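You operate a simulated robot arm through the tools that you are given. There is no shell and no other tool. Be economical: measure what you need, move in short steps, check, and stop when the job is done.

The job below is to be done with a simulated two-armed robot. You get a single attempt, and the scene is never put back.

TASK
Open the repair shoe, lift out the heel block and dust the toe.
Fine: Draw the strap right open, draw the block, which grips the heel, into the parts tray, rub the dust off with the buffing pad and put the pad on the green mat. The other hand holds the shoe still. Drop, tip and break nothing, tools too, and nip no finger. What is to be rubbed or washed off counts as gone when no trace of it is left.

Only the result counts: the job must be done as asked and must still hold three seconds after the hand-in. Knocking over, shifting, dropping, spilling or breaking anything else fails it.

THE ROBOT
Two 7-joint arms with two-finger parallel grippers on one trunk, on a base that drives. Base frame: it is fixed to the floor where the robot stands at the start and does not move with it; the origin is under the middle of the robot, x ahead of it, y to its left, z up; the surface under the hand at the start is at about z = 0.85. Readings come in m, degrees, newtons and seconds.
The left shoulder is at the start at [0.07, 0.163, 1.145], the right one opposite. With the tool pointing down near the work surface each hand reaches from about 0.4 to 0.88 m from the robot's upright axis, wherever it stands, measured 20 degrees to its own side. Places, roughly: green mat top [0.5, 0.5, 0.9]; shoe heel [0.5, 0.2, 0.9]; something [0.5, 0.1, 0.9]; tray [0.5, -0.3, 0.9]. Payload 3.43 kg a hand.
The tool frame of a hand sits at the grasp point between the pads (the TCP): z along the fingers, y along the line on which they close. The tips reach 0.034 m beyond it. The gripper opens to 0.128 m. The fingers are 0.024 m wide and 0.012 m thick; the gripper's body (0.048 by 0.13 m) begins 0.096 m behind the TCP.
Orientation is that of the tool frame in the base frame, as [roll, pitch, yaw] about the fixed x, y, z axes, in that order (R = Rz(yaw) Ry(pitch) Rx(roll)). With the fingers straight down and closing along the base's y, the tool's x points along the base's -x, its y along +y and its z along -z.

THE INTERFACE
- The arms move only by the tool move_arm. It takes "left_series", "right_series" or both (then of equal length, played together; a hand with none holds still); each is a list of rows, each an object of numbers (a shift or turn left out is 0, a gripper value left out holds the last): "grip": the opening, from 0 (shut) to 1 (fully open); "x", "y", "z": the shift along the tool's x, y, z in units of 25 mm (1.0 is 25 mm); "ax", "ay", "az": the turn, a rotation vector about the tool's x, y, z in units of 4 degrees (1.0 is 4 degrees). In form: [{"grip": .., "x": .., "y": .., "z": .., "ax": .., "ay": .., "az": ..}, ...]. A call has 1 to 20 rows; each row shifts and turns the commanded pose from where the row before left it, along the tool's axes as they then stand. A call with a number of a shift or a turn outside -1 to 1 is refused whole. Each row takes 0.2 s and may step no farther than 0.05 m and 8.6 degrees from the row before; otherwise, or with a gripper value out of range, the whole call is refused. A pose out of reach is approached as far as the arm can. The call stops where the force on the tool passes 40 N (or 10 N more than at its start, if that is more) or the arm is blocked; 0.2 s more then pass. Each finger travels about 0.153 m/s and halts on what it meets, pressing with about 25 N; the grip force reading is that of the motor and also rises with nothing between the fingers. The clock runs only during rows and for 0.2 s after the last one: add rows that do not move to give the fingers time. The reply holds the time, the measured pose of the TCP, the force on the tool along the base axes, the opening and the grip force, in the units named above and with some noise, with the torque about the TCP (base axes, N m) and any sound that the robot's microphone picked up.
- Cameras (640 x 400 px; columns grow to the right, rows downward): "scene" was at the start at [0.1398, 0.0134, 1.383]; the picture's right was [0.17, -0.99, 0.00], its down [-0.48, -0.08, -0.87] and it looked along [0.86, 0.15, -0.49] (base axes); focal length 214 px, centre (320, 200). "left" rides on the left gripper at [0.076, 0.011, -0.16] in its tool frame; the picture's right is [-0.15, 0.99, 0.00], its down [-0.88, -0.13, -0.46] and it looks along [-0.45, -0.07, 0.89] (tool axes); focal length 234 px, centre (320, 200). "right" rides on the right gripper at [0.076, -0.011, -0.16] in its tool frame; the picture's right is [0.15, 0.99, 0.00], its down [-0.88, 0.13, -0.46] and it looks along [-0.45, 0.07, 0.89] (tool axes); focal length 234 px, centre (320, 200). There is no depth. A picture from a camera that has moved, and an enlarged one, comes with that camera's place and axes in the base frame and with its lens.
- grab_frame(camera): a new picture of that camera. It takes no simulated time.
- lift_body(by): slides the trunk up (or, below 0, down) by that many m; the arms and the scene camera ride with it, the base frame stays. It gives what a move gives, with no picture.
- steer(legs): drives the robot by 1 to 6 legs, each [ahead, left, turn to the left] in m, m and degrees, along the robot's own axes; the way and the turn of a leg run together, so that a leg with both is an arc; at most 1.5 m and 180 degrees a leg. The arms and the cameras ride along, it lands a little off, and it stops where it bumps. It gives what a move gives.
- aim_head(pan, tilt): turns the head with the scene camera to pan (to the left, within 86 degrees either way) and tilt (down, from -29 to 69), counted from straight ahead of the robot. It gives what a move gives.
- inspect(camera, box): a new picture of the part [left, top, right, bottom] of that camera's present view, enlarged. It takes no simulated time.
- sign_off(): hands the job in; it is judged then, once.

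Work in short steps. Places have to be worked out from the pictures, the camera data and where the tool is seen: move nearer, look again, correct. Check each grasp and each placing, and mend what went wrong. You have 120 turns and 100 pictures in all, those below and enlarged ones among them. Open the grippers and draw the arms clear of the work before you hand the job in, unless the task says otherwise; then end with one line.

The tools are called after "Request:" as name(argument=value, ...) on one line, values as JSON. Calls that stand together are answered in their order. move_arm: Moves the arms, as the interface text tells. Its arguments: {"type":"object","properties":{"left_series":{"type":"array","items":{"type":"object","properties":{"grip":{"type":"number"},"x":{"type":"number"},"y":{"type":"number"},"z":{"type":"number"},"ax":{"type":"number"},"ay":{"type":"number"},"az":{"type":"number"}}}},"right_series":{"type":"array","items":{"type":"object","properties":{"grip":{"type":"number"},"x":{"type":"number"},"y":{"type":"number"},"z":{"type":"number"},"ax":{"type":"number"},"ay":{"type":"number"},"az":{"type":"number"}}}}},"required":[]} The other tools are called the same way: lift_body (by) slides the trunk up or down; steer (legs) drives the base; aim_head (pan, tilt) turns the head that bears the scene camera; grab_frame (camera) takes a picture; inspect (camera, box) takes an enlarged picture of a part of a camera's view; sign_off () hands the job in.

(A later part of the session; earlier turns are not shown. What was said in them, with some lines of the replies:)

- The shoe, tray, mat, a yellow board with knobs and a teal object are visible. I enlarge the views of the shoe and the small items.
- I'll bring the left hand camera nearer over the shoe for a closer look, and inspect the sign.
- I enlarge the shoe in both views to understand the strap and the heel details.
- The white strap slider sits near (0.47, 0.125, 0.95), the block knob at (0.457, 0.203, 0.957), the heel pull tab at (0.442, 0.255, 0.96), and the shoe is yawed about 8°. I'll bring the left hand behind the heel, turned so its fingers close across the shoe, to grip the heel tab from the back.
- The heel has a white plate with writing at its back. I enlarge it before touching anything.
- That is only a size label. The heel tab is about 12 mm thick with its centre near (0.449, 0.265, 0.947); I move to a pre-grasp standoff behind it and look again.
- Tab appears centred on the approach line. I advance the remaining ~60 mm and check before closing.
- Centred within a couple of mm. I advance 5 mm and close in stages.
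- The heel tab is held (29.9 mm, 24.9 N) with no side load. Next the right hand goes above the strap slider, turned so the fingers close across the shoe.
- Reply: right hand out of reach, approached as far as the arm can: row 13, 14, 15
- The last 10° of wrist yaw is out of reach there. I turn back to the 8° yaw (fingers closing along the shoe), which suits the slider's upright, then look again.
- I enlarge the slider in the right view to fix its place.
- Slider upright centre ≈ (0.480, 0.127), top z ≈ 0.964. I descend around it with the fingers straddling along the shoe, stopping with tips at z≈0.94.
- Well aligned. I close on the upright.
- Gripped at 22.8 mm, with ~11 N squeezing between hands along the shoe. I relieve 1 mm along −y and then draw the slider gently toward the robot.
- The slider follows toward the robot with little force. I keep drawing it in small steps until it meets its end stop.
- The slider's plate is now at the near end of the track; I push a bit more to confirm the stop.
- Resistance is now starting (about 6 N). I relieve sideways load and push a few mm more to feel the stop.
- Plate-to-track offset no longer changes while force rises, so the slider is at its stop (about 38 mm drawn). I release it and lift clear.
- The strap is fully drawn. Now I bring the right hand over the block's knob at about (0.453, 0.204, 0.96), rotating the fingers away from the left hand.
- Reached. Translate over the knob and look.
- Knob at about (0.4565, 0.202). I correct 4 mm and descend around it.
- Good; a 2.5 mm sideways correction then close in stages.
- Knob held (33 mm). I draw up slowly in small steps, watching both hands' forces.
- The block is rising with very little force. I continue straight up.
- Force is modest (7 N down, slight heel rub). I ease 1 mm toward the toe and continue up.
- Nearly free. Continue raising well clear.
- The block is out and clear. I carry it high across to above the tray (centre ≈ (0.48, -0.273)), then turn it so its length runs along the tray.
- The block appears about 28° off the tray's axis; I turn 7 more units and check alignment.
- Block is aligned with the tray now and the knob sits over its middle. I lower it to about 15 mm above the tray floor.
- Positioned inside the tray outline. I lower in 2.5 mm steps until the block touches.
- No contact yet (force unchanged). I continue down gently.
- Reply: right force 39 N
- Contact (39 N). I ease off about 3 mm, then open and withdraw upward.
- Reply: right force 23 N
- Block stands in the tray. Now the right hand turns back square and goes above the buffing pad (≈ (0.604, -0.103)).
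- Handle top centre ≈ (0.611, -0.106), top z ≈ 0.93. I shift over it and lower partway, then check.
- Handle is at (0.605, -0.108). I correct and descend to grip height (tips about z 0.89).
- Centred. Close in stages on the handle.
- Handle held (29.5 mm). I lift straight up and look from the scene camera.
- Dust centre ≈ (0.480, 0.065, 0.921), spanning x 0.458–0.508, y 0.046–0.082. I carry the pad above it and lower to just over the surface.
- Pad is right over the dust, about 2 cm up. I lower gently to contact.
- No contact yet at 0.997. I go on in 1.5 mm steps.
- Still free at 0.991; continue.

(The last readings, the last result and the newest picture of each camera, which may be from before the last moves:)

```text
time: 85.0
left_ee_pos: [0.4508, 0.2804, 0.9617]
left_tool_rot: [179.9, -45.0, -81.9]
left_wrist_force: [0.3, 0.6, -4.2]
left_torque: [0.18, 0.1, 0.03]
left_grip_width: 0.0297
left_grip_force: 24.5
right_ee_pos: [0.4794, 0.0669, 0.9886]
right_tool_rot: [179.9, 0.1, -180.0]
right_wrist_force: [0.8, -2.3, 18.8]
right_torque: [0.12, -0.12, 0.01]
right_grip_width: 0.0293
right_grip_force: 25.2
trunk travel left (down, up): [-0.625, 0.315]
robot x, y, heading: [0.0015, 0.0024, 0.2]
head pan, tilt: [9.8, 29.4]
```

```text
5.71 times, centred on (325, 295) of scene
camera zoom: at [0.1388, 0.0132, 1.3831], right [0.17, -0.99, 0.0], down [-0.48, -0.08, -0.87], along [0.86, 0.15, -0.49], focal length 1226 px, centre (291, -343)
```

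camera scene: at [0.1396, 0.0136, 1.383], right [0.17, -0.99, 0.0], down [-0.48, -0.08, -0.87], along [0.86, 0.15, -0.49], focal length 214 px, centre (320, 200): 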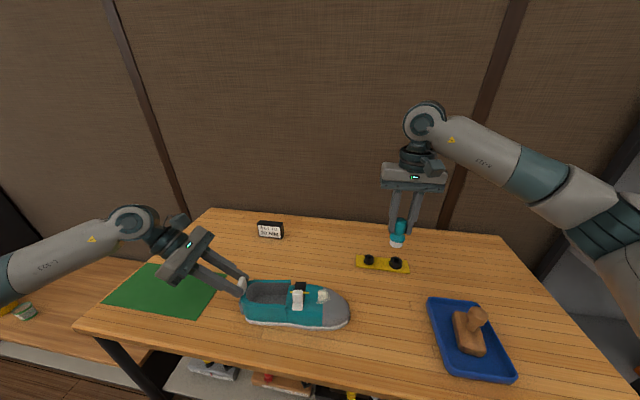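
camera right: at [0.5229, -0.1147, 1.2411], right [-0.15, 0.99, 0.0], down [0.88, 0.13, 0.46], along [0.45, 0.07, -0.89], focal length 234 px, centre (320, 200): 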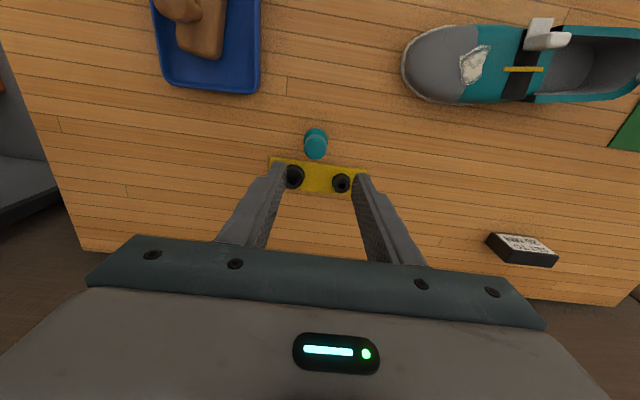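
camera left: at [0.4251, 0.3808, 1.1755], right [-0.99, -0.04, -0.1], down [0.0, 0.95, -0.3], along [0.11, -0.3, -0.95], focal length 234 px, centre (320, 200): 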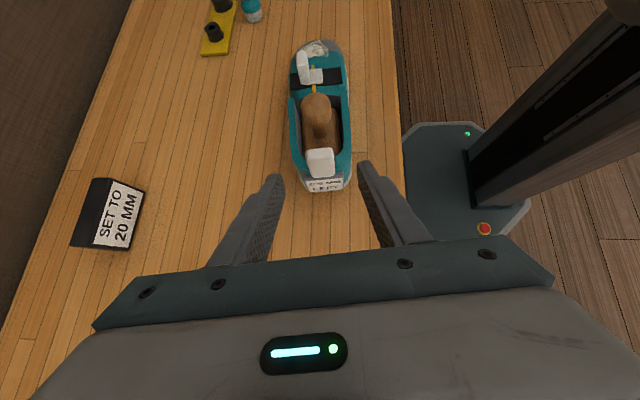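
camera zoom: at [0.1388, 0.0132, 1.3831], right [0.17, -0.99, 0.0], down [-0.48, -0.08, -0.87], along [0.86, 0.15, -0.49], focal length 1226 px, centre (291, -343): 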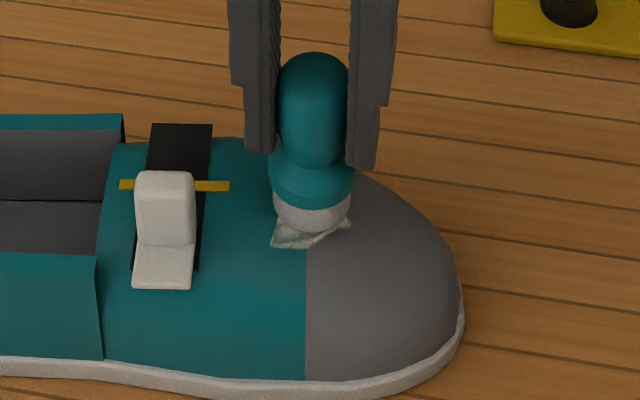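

Contact at 0.9886 (19 N). I rub in short strokes around the patch.

Request:
move_arm(right_series=[{"z": -0.03}, {"x": 0.25}, {"x": 0.25}, {"x": 0.2}, {"y": -0.3}, {"x": -0.3}, {"x": -0.3}, {"x": -0.3}, {"x": -0.3}, {"y": 0.3}, {"x": 0.3}, {"x": 0.3}, {"x": 0.3}, {"x": 0.3}, {"y": 0.3}, {"x": -0.3}, {"x": -0.3}, {"x": -0.3}, {"x": -0.2}, {"y": -0.3}])

Request:
inspect(camera="scene", box=[290, 260, 360, 330])

```text
time: 89.2
left_ee_pos: [0.4527, 0.2797, 0.9624]
left_tool_rot: [-180.0, -45.2, -82.0]
left_wrist_force: [-1.1, -1.1, -0.1]
left_torque: [0.13, 0.13, -0.23]
left_grip_width: 0.0296
left_grip_force: 24.9
right_ee_pos: [0.4904, 0.0652, 0.9869]
right_tool_rot: [179.9, -0.1, 179.9]
right_wrist_force: [-0.4, -0.4, 1.2]
right_torque: [0.02, 0.0, -0.02]
right_grip_width: 0.0292
right_grip_force: 24.9
trunk travel left (down, up): [-0.625, 0.315]
robot x, y, heading: [-0.0032, 0.0027, 0.3]
head pan, tilt: [9.8, 29.4]
```

```text
5.71 times, centred on (325, 295) of scene
camera zoom: at [0.1399, 0.0132, 1.3828], right [0.17, -0.99, 0.0], down [-0.48, -0.08, -0.87], along [0.86, 0.15, -0.49], focal length 1226 px, centre (291, -343)
```

zoom: 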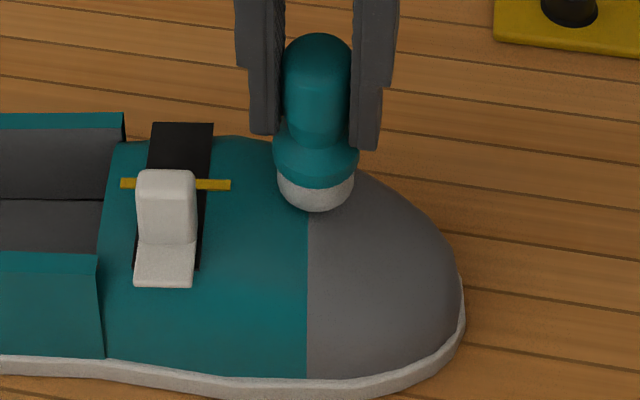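

The near part is already clean. I lift and look at the whole patch.

Request:
move_arm(right_series=[{"z": -0.5}, {"z": -0.8}, {"x": -0.9}, {"x": -0.9}, {"x": -0.9}])

Request:
inspect(camera="scene", box=[300, 270, 360, 330])

Request:
inspect(camera="right", box=[230, 20, 410, 160])

```text
time: 90.4
left_ee_pos: [0.4516, 0.2817, 0.9614]
left_tool_rot: [179.9, -45.1, -81.9]
left_wrist_force: [-0.8, 0.5, 2.4]
left_torque: [-0.55, 0.08, 0.01]
left_grip_width: 0.0297
left_grip_force: 25.1
right_ee_pos: [0.5581, 0.0655, 1.0196]
right_tool_rot: [179.9, -0.2, -180.0]
right_wrist_force: [0.5, 0.7, 0.2]
right_torque: [0.04, 0.03, 0.0]
right_grip_width: 0.0295
right_grip_force: 25.1
trunk travel left (down, up): [-0.625, 0.315]
robot x, y, heading: [0.0021, -0.0019, 0.2]
head pan, tilt: [9.8, 29.4]
```

```text
6.67 times, centred on (330, 300) of scene
camera zoom: at [0.14, 0.0137, 1.383], right [0.17, -0.99, 0.0], down [-0.48, -0.08, -0.87], along [0.86, 0.15, -0.49], focal length 1430 px, centre (253, -467)
```

zoom: 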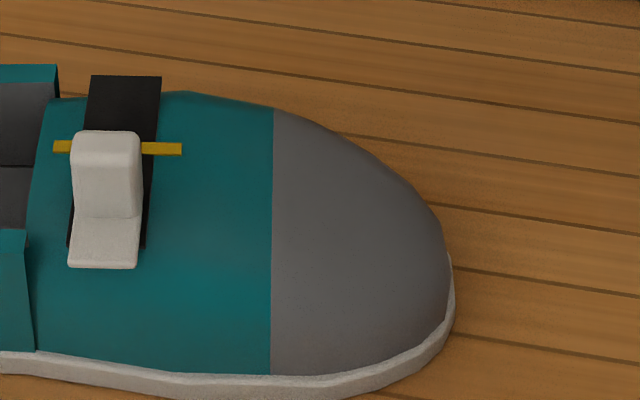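

```text
2.86 times, centred on (320, 90) of right
camera zoom: at [0.4819, 0.0549, 1.1796], right [-0.15, 0.99, 0.0], down [0.88, 0.13, 0.46], along [0.45, 0.07, -0.89], focal length 669 px, centre (320, 514)
```

zoom: 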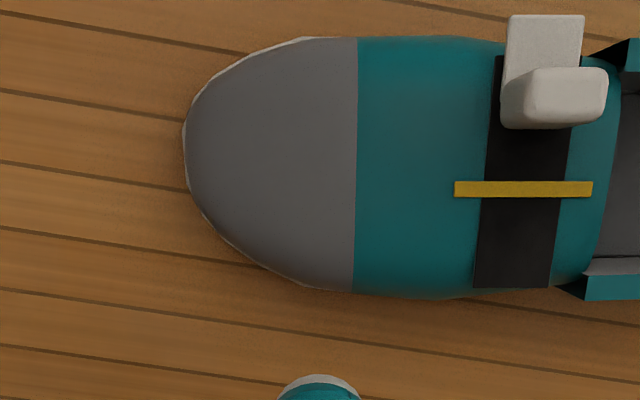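

No dust remains in either view. The left hand now opens and backs away from the heel tab, leaving the mat area free.

Request:
move_arm(left_series=[{"grip": 0.28}, {"grip": 0.36}, {"grip": 0.5}, {}, {"z": -0.5}, {"z": -1}, {"z": -1}, {"z": -1}, {"z": -1}, {"z": -1}, {"z": -0.95, "x": -0.34, "y": 0.22}, {"z": -0.95, "x": -0.34, "y": 0.22}, {"z": -0.95, "x": -0.34, "y": 0.22}, {"z": -0.95, "x": -0.34, "y": 0.22}, {"z": -0.95, "x": -0.34, "y": 0.22}, {"z": -0.95, "x": -0.34, "y": 0.22}, {"z": -0.95, "x": -0.34, "y": 0.22}, {"z": -0.95, "x": -0.34, "y": 0.22}])

Request:
grab_frame(camera="scene")

```text
time: 94.2
left_ee_pos: [0.37, 0.5519, 1.1453]
left_tool_rot: [-179.9, -45.0, -81.9]
left_wrist_force: [0.0, 0.7, -0.3]
left_torque: [-0.02, 0.01, 0.01]
left_grip_width: 0.0641
left_grip_force: 0.0
right_ee_pos: [0.5588, 0.0648, 1.0203]
right_tool_rot: [179.8, 0.0, -180.0]
right_wrist_force: [-0.3, -0.8, -0.6]
right_torque: [-0.03, -0.04, 0.0]
right_grip_width: 0.0293
right_grip_force: 24.8
trunk travel left (down, up): [-0.625, 0.315]
robot x, y, heading: [-0.001, -0.0037, -0.0]
head pan, tilt: [9.8, 29.4]
```

```text
30 pictures are left
camera scene: at [0.1395, 0.0139, 1.383], right [0.17, -0.99, 0.0], down [-0.48, -0.08, -0.87], along [0.86, 0.15, -0.49], focal length 214 px, centre (320, 200)
```

scene: 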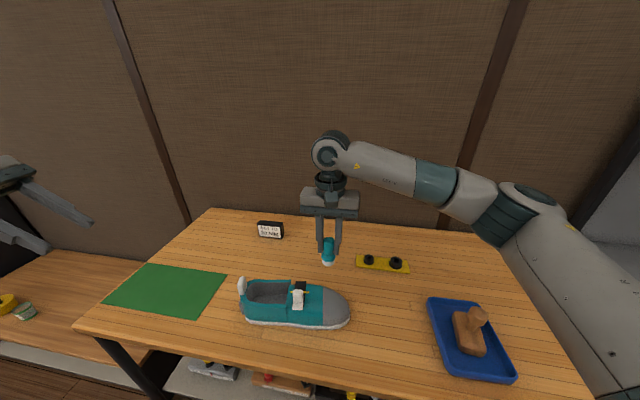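

Left hand is clear; I raise it further. Meanwhile the right hand lifts the pad and carries it over the heel side to above the mat (target ≈ (0.51, 0.46)).

Request:
move_arm(left_series=[{"z": -0.85, "x": 0.85}, {"z": -0.85, "x": 0.85}, {"z": -0.85, "x": 0.85}, {"z": -0.85, "x": 0.85, "y": 0.5}, {"y": 0.7}, {"y": 0.7}], right_series=[{"z": -0.6}, {"z": -0.8}, {"z": -0.8}, {"z": -0.8}, {}, {}])

Request:
move_arm(right_series=[{"x": 0.12, "y": 0.6}, {"x": 0.12, "y": 0.99}, {"x": 0.12, "y": 0.99}, {"x": 0.12, "y": 0.99}, {"x": 0.12, "y": 0.99}, {"x": 0.12, "y": 0.99}, {"x": 0.12, "y": 0.99}, {"x": 0.12, "y": 0.99}, {"x": 0.12, "y": 0.99}, {"x": 0.12, "y": 0.99}, {"x": 0.12, "y": 0.99}, {"x": 0.12, "y": 0.99}, {"x": 0.12, "y": 0.99}, {"x": 0.12, "y": 0.99}, {"x": 0.12, "y": 0.99}, {"x": 0.12, "y": 0.99}, {"y": 0.35}])

Request:
grab_frame(camera="scene")

Request:
grab_frame(camera="right")

```text
time: 95.6
left_ee_pos: [0.3188, 0.5441, 1.2652]
left_tool_rot: [180.0, -45.1, -82.1]
left_wrist_force: [-0.9, -0.1, 0.5]
left_torque: [0.02, -0.03, 0.01]
left_grip_width: 0.0642
left_grip_force: 0.1
right_ee_pos: [0.5567, 0.065, 1.0969]
right_tool_rot: [179.7, 0.1, -180.0]
right_wrist_force: [0.4, 0.8, -1.0]
right_torque: [0.03, -0.04, 0.0]
right_grip_width: 0.0294
right_grip_force: 24.8
trunk travel left (down, up): [-0.625, 0.315]
robot x, y, heading: [-0.001, 0.003, -0.0]
head pan, tilt: [9.8, 29.4]
```

```text
time: 99.2
left_ee_pos: [0.3224, 0.5444, 1.2645]
left_tool_rot: [-179.9, -45.1, -81.9]
left_wrist_force: [0.0, -0.7, -0.5]
left_torque: [0.0, 0.03, 0.02]
left_grip_width: 0.0642
left_grip_force: 0.1
right_ee_pos: [0.5313, 0.2791, 1.0961]
right_tool_rot: [179.8, 0.0, 179.9]
right_wrist_force: [-0.5, 0.1, 0.3]
right_torque: [0.0, 0.0, 0.03]
right_grip_width: 0.0295
right_grip_force: 25.4
right hand out of reach, approached as far as the arm can: row 10, 11, 12, 13, 14, 15, 16, 17
trunk travel left (down, up): [-0.625, 0.315]
robot x, y, heading: [-0.0017, -0.0007, -0.1]
head pan, tilt: [9.8, 29.4]
```

```text
29 pictures are left
camera scene: at [0.1397, 0.0136, 1.383], right [0.17, -0.99, 0.0], down [-0.48, -0.08, -0.87], along [0.86, 0.15, -0.49], focal length 214 px, centre (320, 200)
```

scene: 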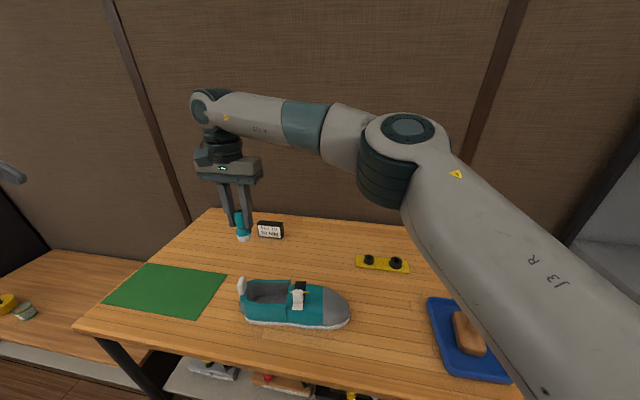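

```text
28 pictures are left
camera right: at [0.454, 0.2682, 1.2555], right [-0.15, 0.99, 0.0], down [0.88, 0.13, 0.46], along [0.45, 0.07, -0.89], focal length 234 px, centre (320, 200)
```

right: 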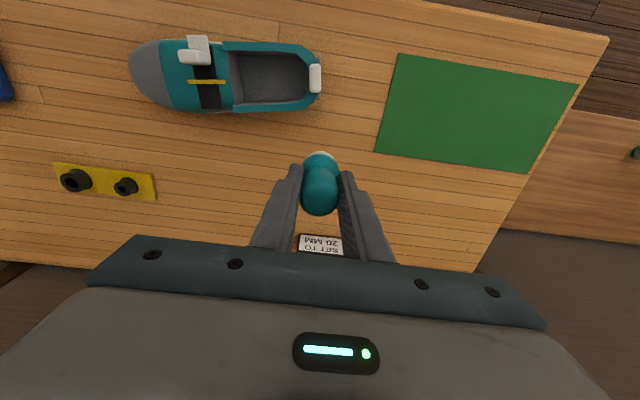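

The right arm's reach ends at y≈0.28, so I drive the base 0.18 m left with everything held high, then recheck.

Request:
steer(legs=[[0, 0.18, 0]])

Request:
grab_frame(camera="right")

Request:
grab_frame(camera="scene")

```text
time: 100.7
left_ee_pos: [0.3221, 0.7267, 1.2648]
left_tool_rot: [179.9, -45.0, -81.8]
left_wrist_force: [0.7, -0.2, 0.5]
left_torque: [-0.02, -0.01, -0.03]
left_grip_width: 0.064
left_grip_force: 0.1
right_ee_pos: [0.5304, 0.4608, 1.0979]
right_tool_rot: [179.8, 0.0, -180.0]
right_wrist_force: [0.4, -0.7, -1.7]
right_torque: [0.0, 0.01, 0.01]
right_grip_width: 0.0296
right_grip_force: 25.2
trunk travel left (down, up): [-0.625, 0.315]
robot x, y, heading: [0.0022, 0.1787, -0.0]
head pan, tilt: [9.8, 29.4]
```

```text
27 pictures are left
camera right: at [0.4539, 0.4493, 1.2557], right [-0.15, 0.99, 0.0], down [0.88, 0.13, 0.46], along [0.45, 0.07, -0.89], focal length 234 px, centre (320, 200)
```

right: 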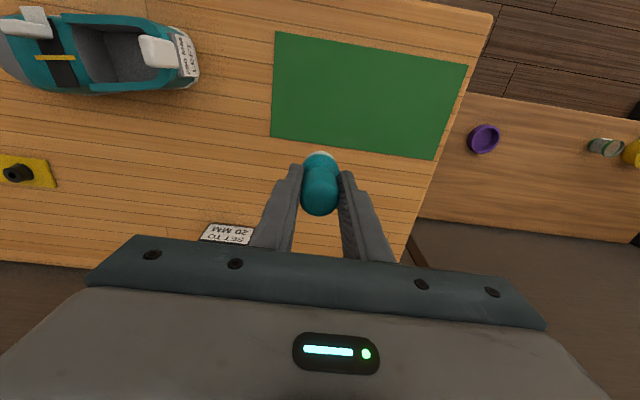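

```text
26 pictures are left
camera scene: at [0.1396, 0.1946, 1.383], right [0.17, -0.99, 0.0], down [-0.48, -0.08, -0.87], along [0.86, 0.15, -0.49], focal length 214 px, centre (320, 200)
```

scene: 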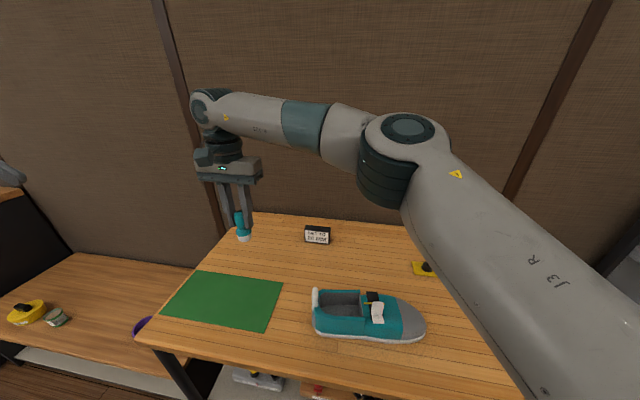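

Now the pad reaches the mat (mat ≈ x 0.40–0.55, y 0.385–0.65). I pull in to x≈0.48 and lower to about 2 cm above it.

Request:
move_arm(right_series=[{"x": 0.5}, {"x": 0.5}, {"x": 0.5}, {"x": 0.5}, {"z": 0.8}, {"z": 0.8}, {"z": 0.8}, {"z": 0.8}, {"z": 0.8}, {"z": 0.8}, {"z": 0.8}, {}])

Request:
grab_frame(camera="scene")

Request:
inspect(camera="right", box=[220, 20, 480, 230])

```text
time: 103.3
left_ee_pos: [0.3219, 0.726, 1.2649]
left_tool_rot: [-179.9, -45.0, -81.9]
left_wrist_force: [0.2, -0.1, 0.1]
left_torque: [-0.01, -0.01, 0.02]
left_grip_width: 0.064
left_grip_force: 0.0
right_ee_pos: [0.4807, 0.4603, 0.956]
right_tool_rot: [179.8, 0.0, -180.0]
right_wrist_force: [-0.1, 0.1, -0.9]
right_torque: [0.02, 0.0, -0.02]
right_grip_width: 0.0295
right_grip_force: 24.6
trunk travel left (down, up): [-0.625, 0.315]
robot x, y, heading: [0.0022, 0.1808, 0.3]
head pan, tilt: [9.8, 29.4]
```

```text
25 pictures are left
camera scene: at [0.1394, 0.1949, 1.383], right [0.17, -0.99, 0.0], down [-0.48, -0.08, -0.87], along [0.86, 0.15, -0.49], focal length 214 px, centre (320, 200)
```

scene: 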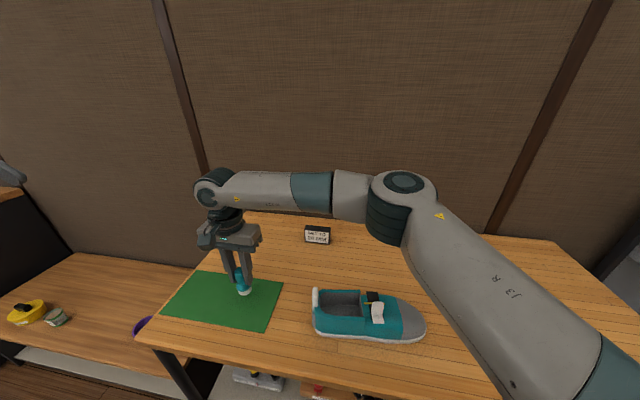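

```text
1.90 times, centred on (350, 125) of right
camera zoom: at [0.4036, 0.4499, 1.1154], right [-0.15, 0.99, 0.0], down [0.88, 0.13, 0.46], along [0.45, 0.07, -0.89], focal length 446 px, centre (263, 343)
```

zoom: 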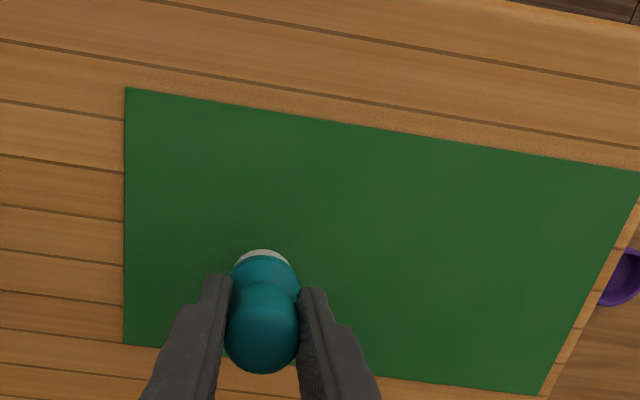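

The pad is over the mat, well inside its edges. I lower gently to contact.

Request:
move_arm(right_series=[{"z": 0.25}, {"z": 0.25}, {"z": 0.2}, {"z": 0.1}, {"z": 0.08}, {"z": 0.06}])

```text
time: 104.7
left_ee_pos: [0.3214, 0.7268, 1.2653]
left_tool_rot: [179.9, -45.0, -81.9]
left_wrist_force: [0.1, -0.1, 0.4]
left_torque: [-0.01, 0.0, 0.0]
left_grip_width: 0.064
left_grip_force: 0.1
right_ee_pos: [0.4813, 0.4609, 0.9326]
right_tool_rot: [179.8, 0.0, 180.0]
right_wrist_force: [0.3, 0.9, -1.2]
right_torque: [0.02, 0.0, -0.03]
right_grip_width: 0.0294
right_grip_force: 25.1
trunk travel left (down, up): [-0.625, 0.315]
robot x, y, heading: [-0.0008, 0.1824, -0.1]
head pan, tilt: [9.8, 29.4]
```

Not yet touching at 0.9326; a few more small steps.

Request:
move_arm(right_series=[{"z": 0.05}, {"z": 0.05}, {"z": 0.05}, {}])

```text
time: 105.7
left_ee_pos: [0.3223, 0.7267, 1.2642]
left_tool_rot: [180.0, -45.0, -81.9]
left_wrist_force: [1.2, 0.1, -0.1]
left_torque: [-0.02, 0.02, -0.01]
left_grip_width: 0.0642
left_grip_force: 0.2
right_ee_pos: [0.4803, 0.4609, 0.9302]
right_tool_rot: [179.7, 0.0, -180.0]
right_wrist_force: [-0.6, 1.2, 0.1]
right_torque: [0.01, 0.0, -0.01]
right_grip_width: 0.0298
right_grip_force: 25.1
trunk travel left (down, up): [-0.625, 0.315]
robot x, y, heading: [0.0005, 0.182, 0.1]
head pan, tilt: [9.8, 29.4]
```

Barely touching perhaps; two more millimetres.

Request:
move_arm(right_series=[{"z": 0.04}, {"z": 0.04}, {}])

```text
time: 106.5
left_ee_pos: [0.3205, 0.7261, 1.2648]
left_tool_rot: [179.9, -45.0, -82.0]
left_wrist_force: [0.0, 0.1, 0.3]
left_torque: [-0.02, 0.0, 0.01]
left_grip_width: 0.0641
left_grip_force: 0.1
right_ee_pos: [0.4802, 0.461, 0.9275]
right_tool_rot: [179.9, 0.1, 179.9]
right_wrist_force: [0.4, 0.5, -1.6]
right_torque: [0.02, -0.01, -0.01]
right_grip_width: 0.0294
right_grip_force: 24.9
trunk travel left (down, up): [-0.625, 0.315]
robot x, y, heading: [0.0007, 0.1809, 0.0]
head pan, tilt: [9.8, 29.4]
```

Still no load (the pad may have slid slightly in the grip while rubbing). Continue in 1 mm steps.

Request:
move_arm(right_series=[{"z": 0.04}, {"z": 0.04}, {"z": 0.04}, {}])

Request:
inspect(camera="scene", box=[210, 250, 290, 320])

```text
time: 107.5
left_ee_pos: [0.3221, 0.7268, 1.2652]
left_tool_rot: [179.9, -45.0, -81.9]
left_wrist_force: [0.0, 0.6, 0.7]
left_torque: [0.0, 0.01, -0.02]
left_grip_width: 0.0639
left_grip_force: 0.1
right_ee_pos: [0.4805, 0.4621, 0.9242]
right_tool_rot: [179.8, -0.1, -180.0]
right_wrist_force: [0.2, -0.3, 3.6]
right_torque: [-0.03, -0.03, 0.03]
right_grip_width: 0.0296
right_grip_force: 24.8
trunk travel left (down, up): [-0.625, 0.315]
robot x, y, heading: [0.0004, 0.1806, 0.1]
head pan, tilt: [9.8, 29.4]
```

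```text
5.71 times, centred on (250, 285) of scene
camera zoom: at [0.1394, 0.1948, 1.3831], right [0.17, -0.99, 0.0], down [-0.48, -0.08, -0.87], along [0.86, 0.15, -0.49], focal length 1226 px, centre (720, -286)
```

zoom: 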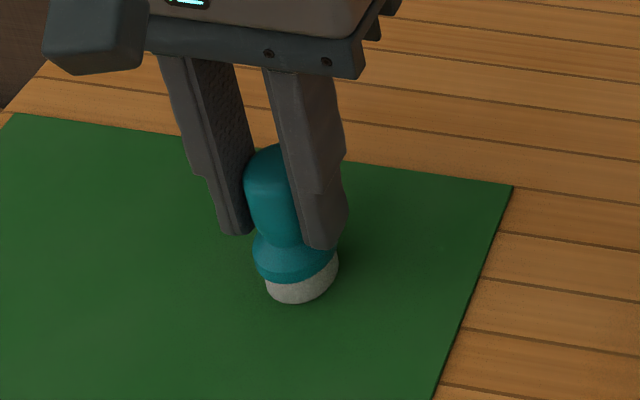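

Light contact (about 5 N). I open slowly and lift straight away.

Request:
move_arm(right_series=[{"grip": 0.26}, {"grip": 0.32}, {"grip": 0.42}, {"grip": 0.5}, {}, {"z": -0.5}, {"z": -0.8}, {"z": -1}, {"z": -1}, {"z": -1}, {"z": -1}, {"z": -1}])

Request:
grab_frame(camera="scene")

Request:
grab_frame(camera="right")

```text
time: 110.1
left_ee_pos: [0.3215, 0.727, 1.2658]
left_tool_rot: [180.0, -45.0, -81.9]
left_wrist_force: [0.4, 0.2, -0.1]
left_torque: [0.0, 0.0, 0.01]
left_grip_width: 0.0639
left_grip_force: 0.0
right_ee_pos: [0.4812, 0.4609, 1.0816]
right_tool_rot: [179.8, 0.0, -179.9]
right_wrist_force: [-0.4, -0.3, -0.6]
right_torque: [0.03, -0.01, 0.02]
right_grip_width: 0.0641
right_grip_force: 0.0
trunk travel left (down, up): [-0.625, 0.315]
robot x, y, heading: [-0.0015, 0.1792, 0.0]
head pan, tilt: [9.8, 29.4]
```

```text
22 pictures are left
camera scene: at [0.1391, 0.1948, 1.383], right [0.17, -0.99, 0.0], down [-0.48, -0.08, -0.87], along [0.86, 0.15, -0.49], focal length 214 px, centre (320, 200)
```

scene: 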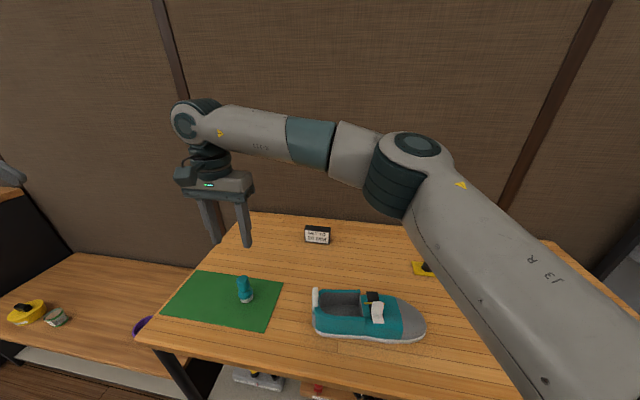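

```text
21 pictures are left
camera right: at [0.4041, 0.4492, 1.2416], right [-0.15, 0.99, 0.0], down [0.88, 0.13, 0.46], along [0.45, 0.07, -0.89], focal length 234 px, centre (320, 200)
```

right: 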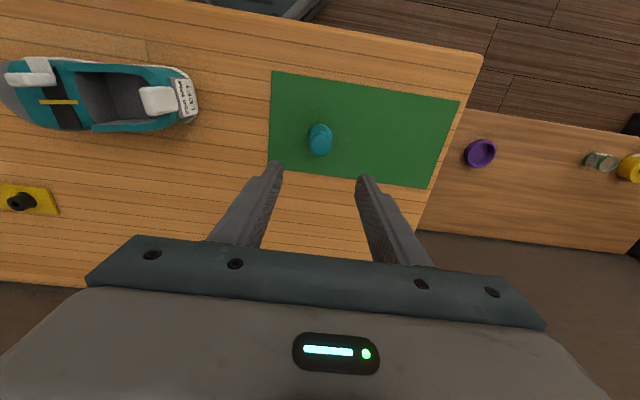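

The pad stands on the mat. I raise the right arm, swing it back to its own side high above everything, and open both grippers.

Request:
move_arm(left_series=[{}, {}, {}, {}, {}, {"grip": 0.8}, {"grip": 1}, {}, {}, {}, {}, {}, {}, {}, {}, {}, {}, {}, {}, {}], right_series=[{"z": -1}, {"z": -1}, {"z": -1}, {"z": -1}, {"z": -1}, {"y": -1, "grip": 0.8}, {"y": -1, "grip": 1}, {"y": -1}, {"y": -1}, {"y": -1}, {"y": -1}, {"y": -1}, {"y": -1}, {"y": -1}, {"y": -1}, {"y": -1}, {"y": -1}, {"y": -1}, {"y": -1}, {"y": -1}])

Request:
grab_frame(camera="scene")

Request:
inspect(camera="scene", box=[300, 270, 440, 350])

Request:
grab_frame(camera="right")

```text
time: 114.3
left_ee_pos: [0.3206, 0.7257, 1.2653]
left_tool_rot: [-180.0, -45.0, -81.9]
left_wrist_force: [-0.3, 0.4, -1.1]
left_torque: [-0.01, -0.02, -0.02]
left_grip_width: 0.128
left_grip_force: 0.0
right_ee_pos: [0.4839, 0.0814, 1.1996]
right_tool_rot: [179.8, -0.1, 179.9]
right_wrist_force: [-0.6, 0.2, -0.1]
right_torque: [0.02, 0.01, -0.01]
right_grip_width: 0.1281
right_grip_force: 0.1
right hand out of reach, approached as far as the arm can: row 5
trunk travel left (down, up): [-0.625, 0.315]
robot x, y, heading: [0.0038, 0.1837, 0.2]
head pan, tilt: [9.8, 29.4]
```

```text
20 pictures are left
camera scene: at [0.1392, 0.1933, 1.3831], right [0.17, -0.99, 0.0], down [-0.48, -0.08, -0.87], along [0.86, 0.15, -0.49], focal length 214 px, centre (320, 200)
```

scene: 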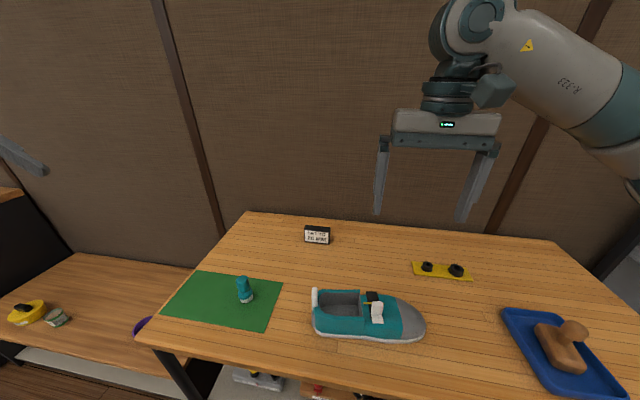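

```text
4.57 times, centred on (370, 310) of scene
camera zoom: at [0.1392, 0.1933, 1.3831], right [0.17, -0.99, 0.0], down [-0.48, -0.08, -0.87], along [0.86, 0.15, -0.49], focal length 980 px, centre (91, -303)
```

zoom: 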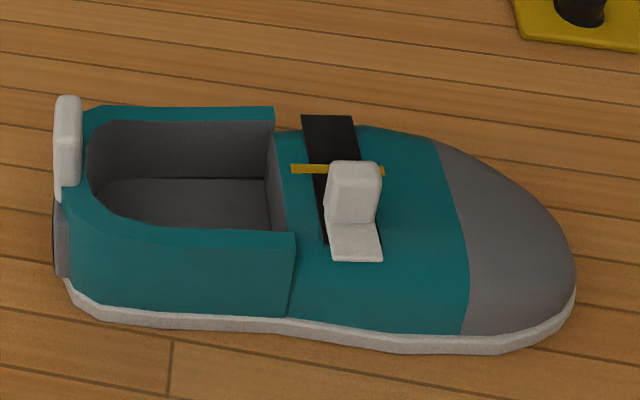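

```text
18 pictures are left
camera right: at [0.4069, 0.0698, 1.3593], right [-0.15, 0.99, 0.0], down [0.88, 0.13, 0.46], along [0.45, 0.07, -0.89], focal length 234 px, centre (320, 200)
```

right: 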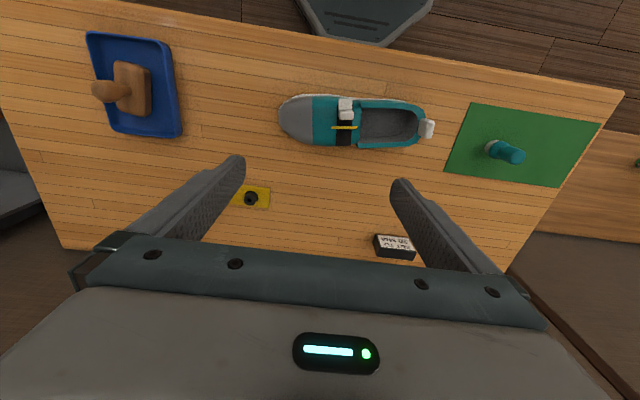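

Everything is in place. One last enlarged check of the toe and strap from above.

Request:
inspect(camera="right", box=[270, 85, 370, 155])

```text
5.71 times, centred on (320, 120) of right
camera zoom: at [0.4069, 0.0698, 1.3593], right [-0.15, 0.99, 0.0], down [0.88, 0.13, 0.46], along [0.45, 0.07, -0.89], focal length 1338 px, centre (320, 657)
```

zoom: 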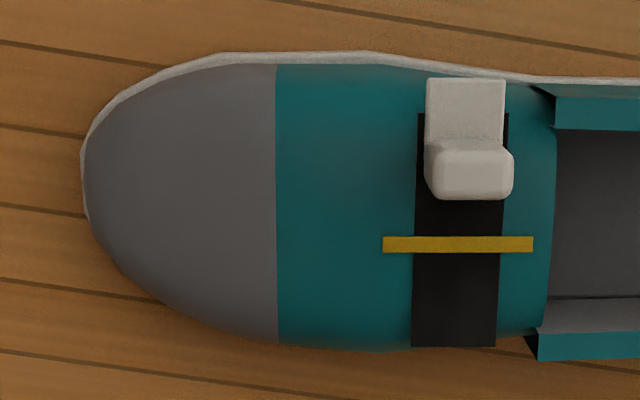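

The strap is at its stop, the toe is clean, the block is in the tray, the pad stands on the mat and both hands are clear, so I hand in.

Request:
sign_off()

```text
The job is handed in.
```

I've handed the job in: the strap is drawn to its stop, the heel block is in the parts tray, no dust shows on the toe, and the pad stands on the green mat. The left hand held the shoe until the rubbing was done; the shoe may have turned a few degrees as the strap opened. I drove the base 0.18 m left to reach the mat.
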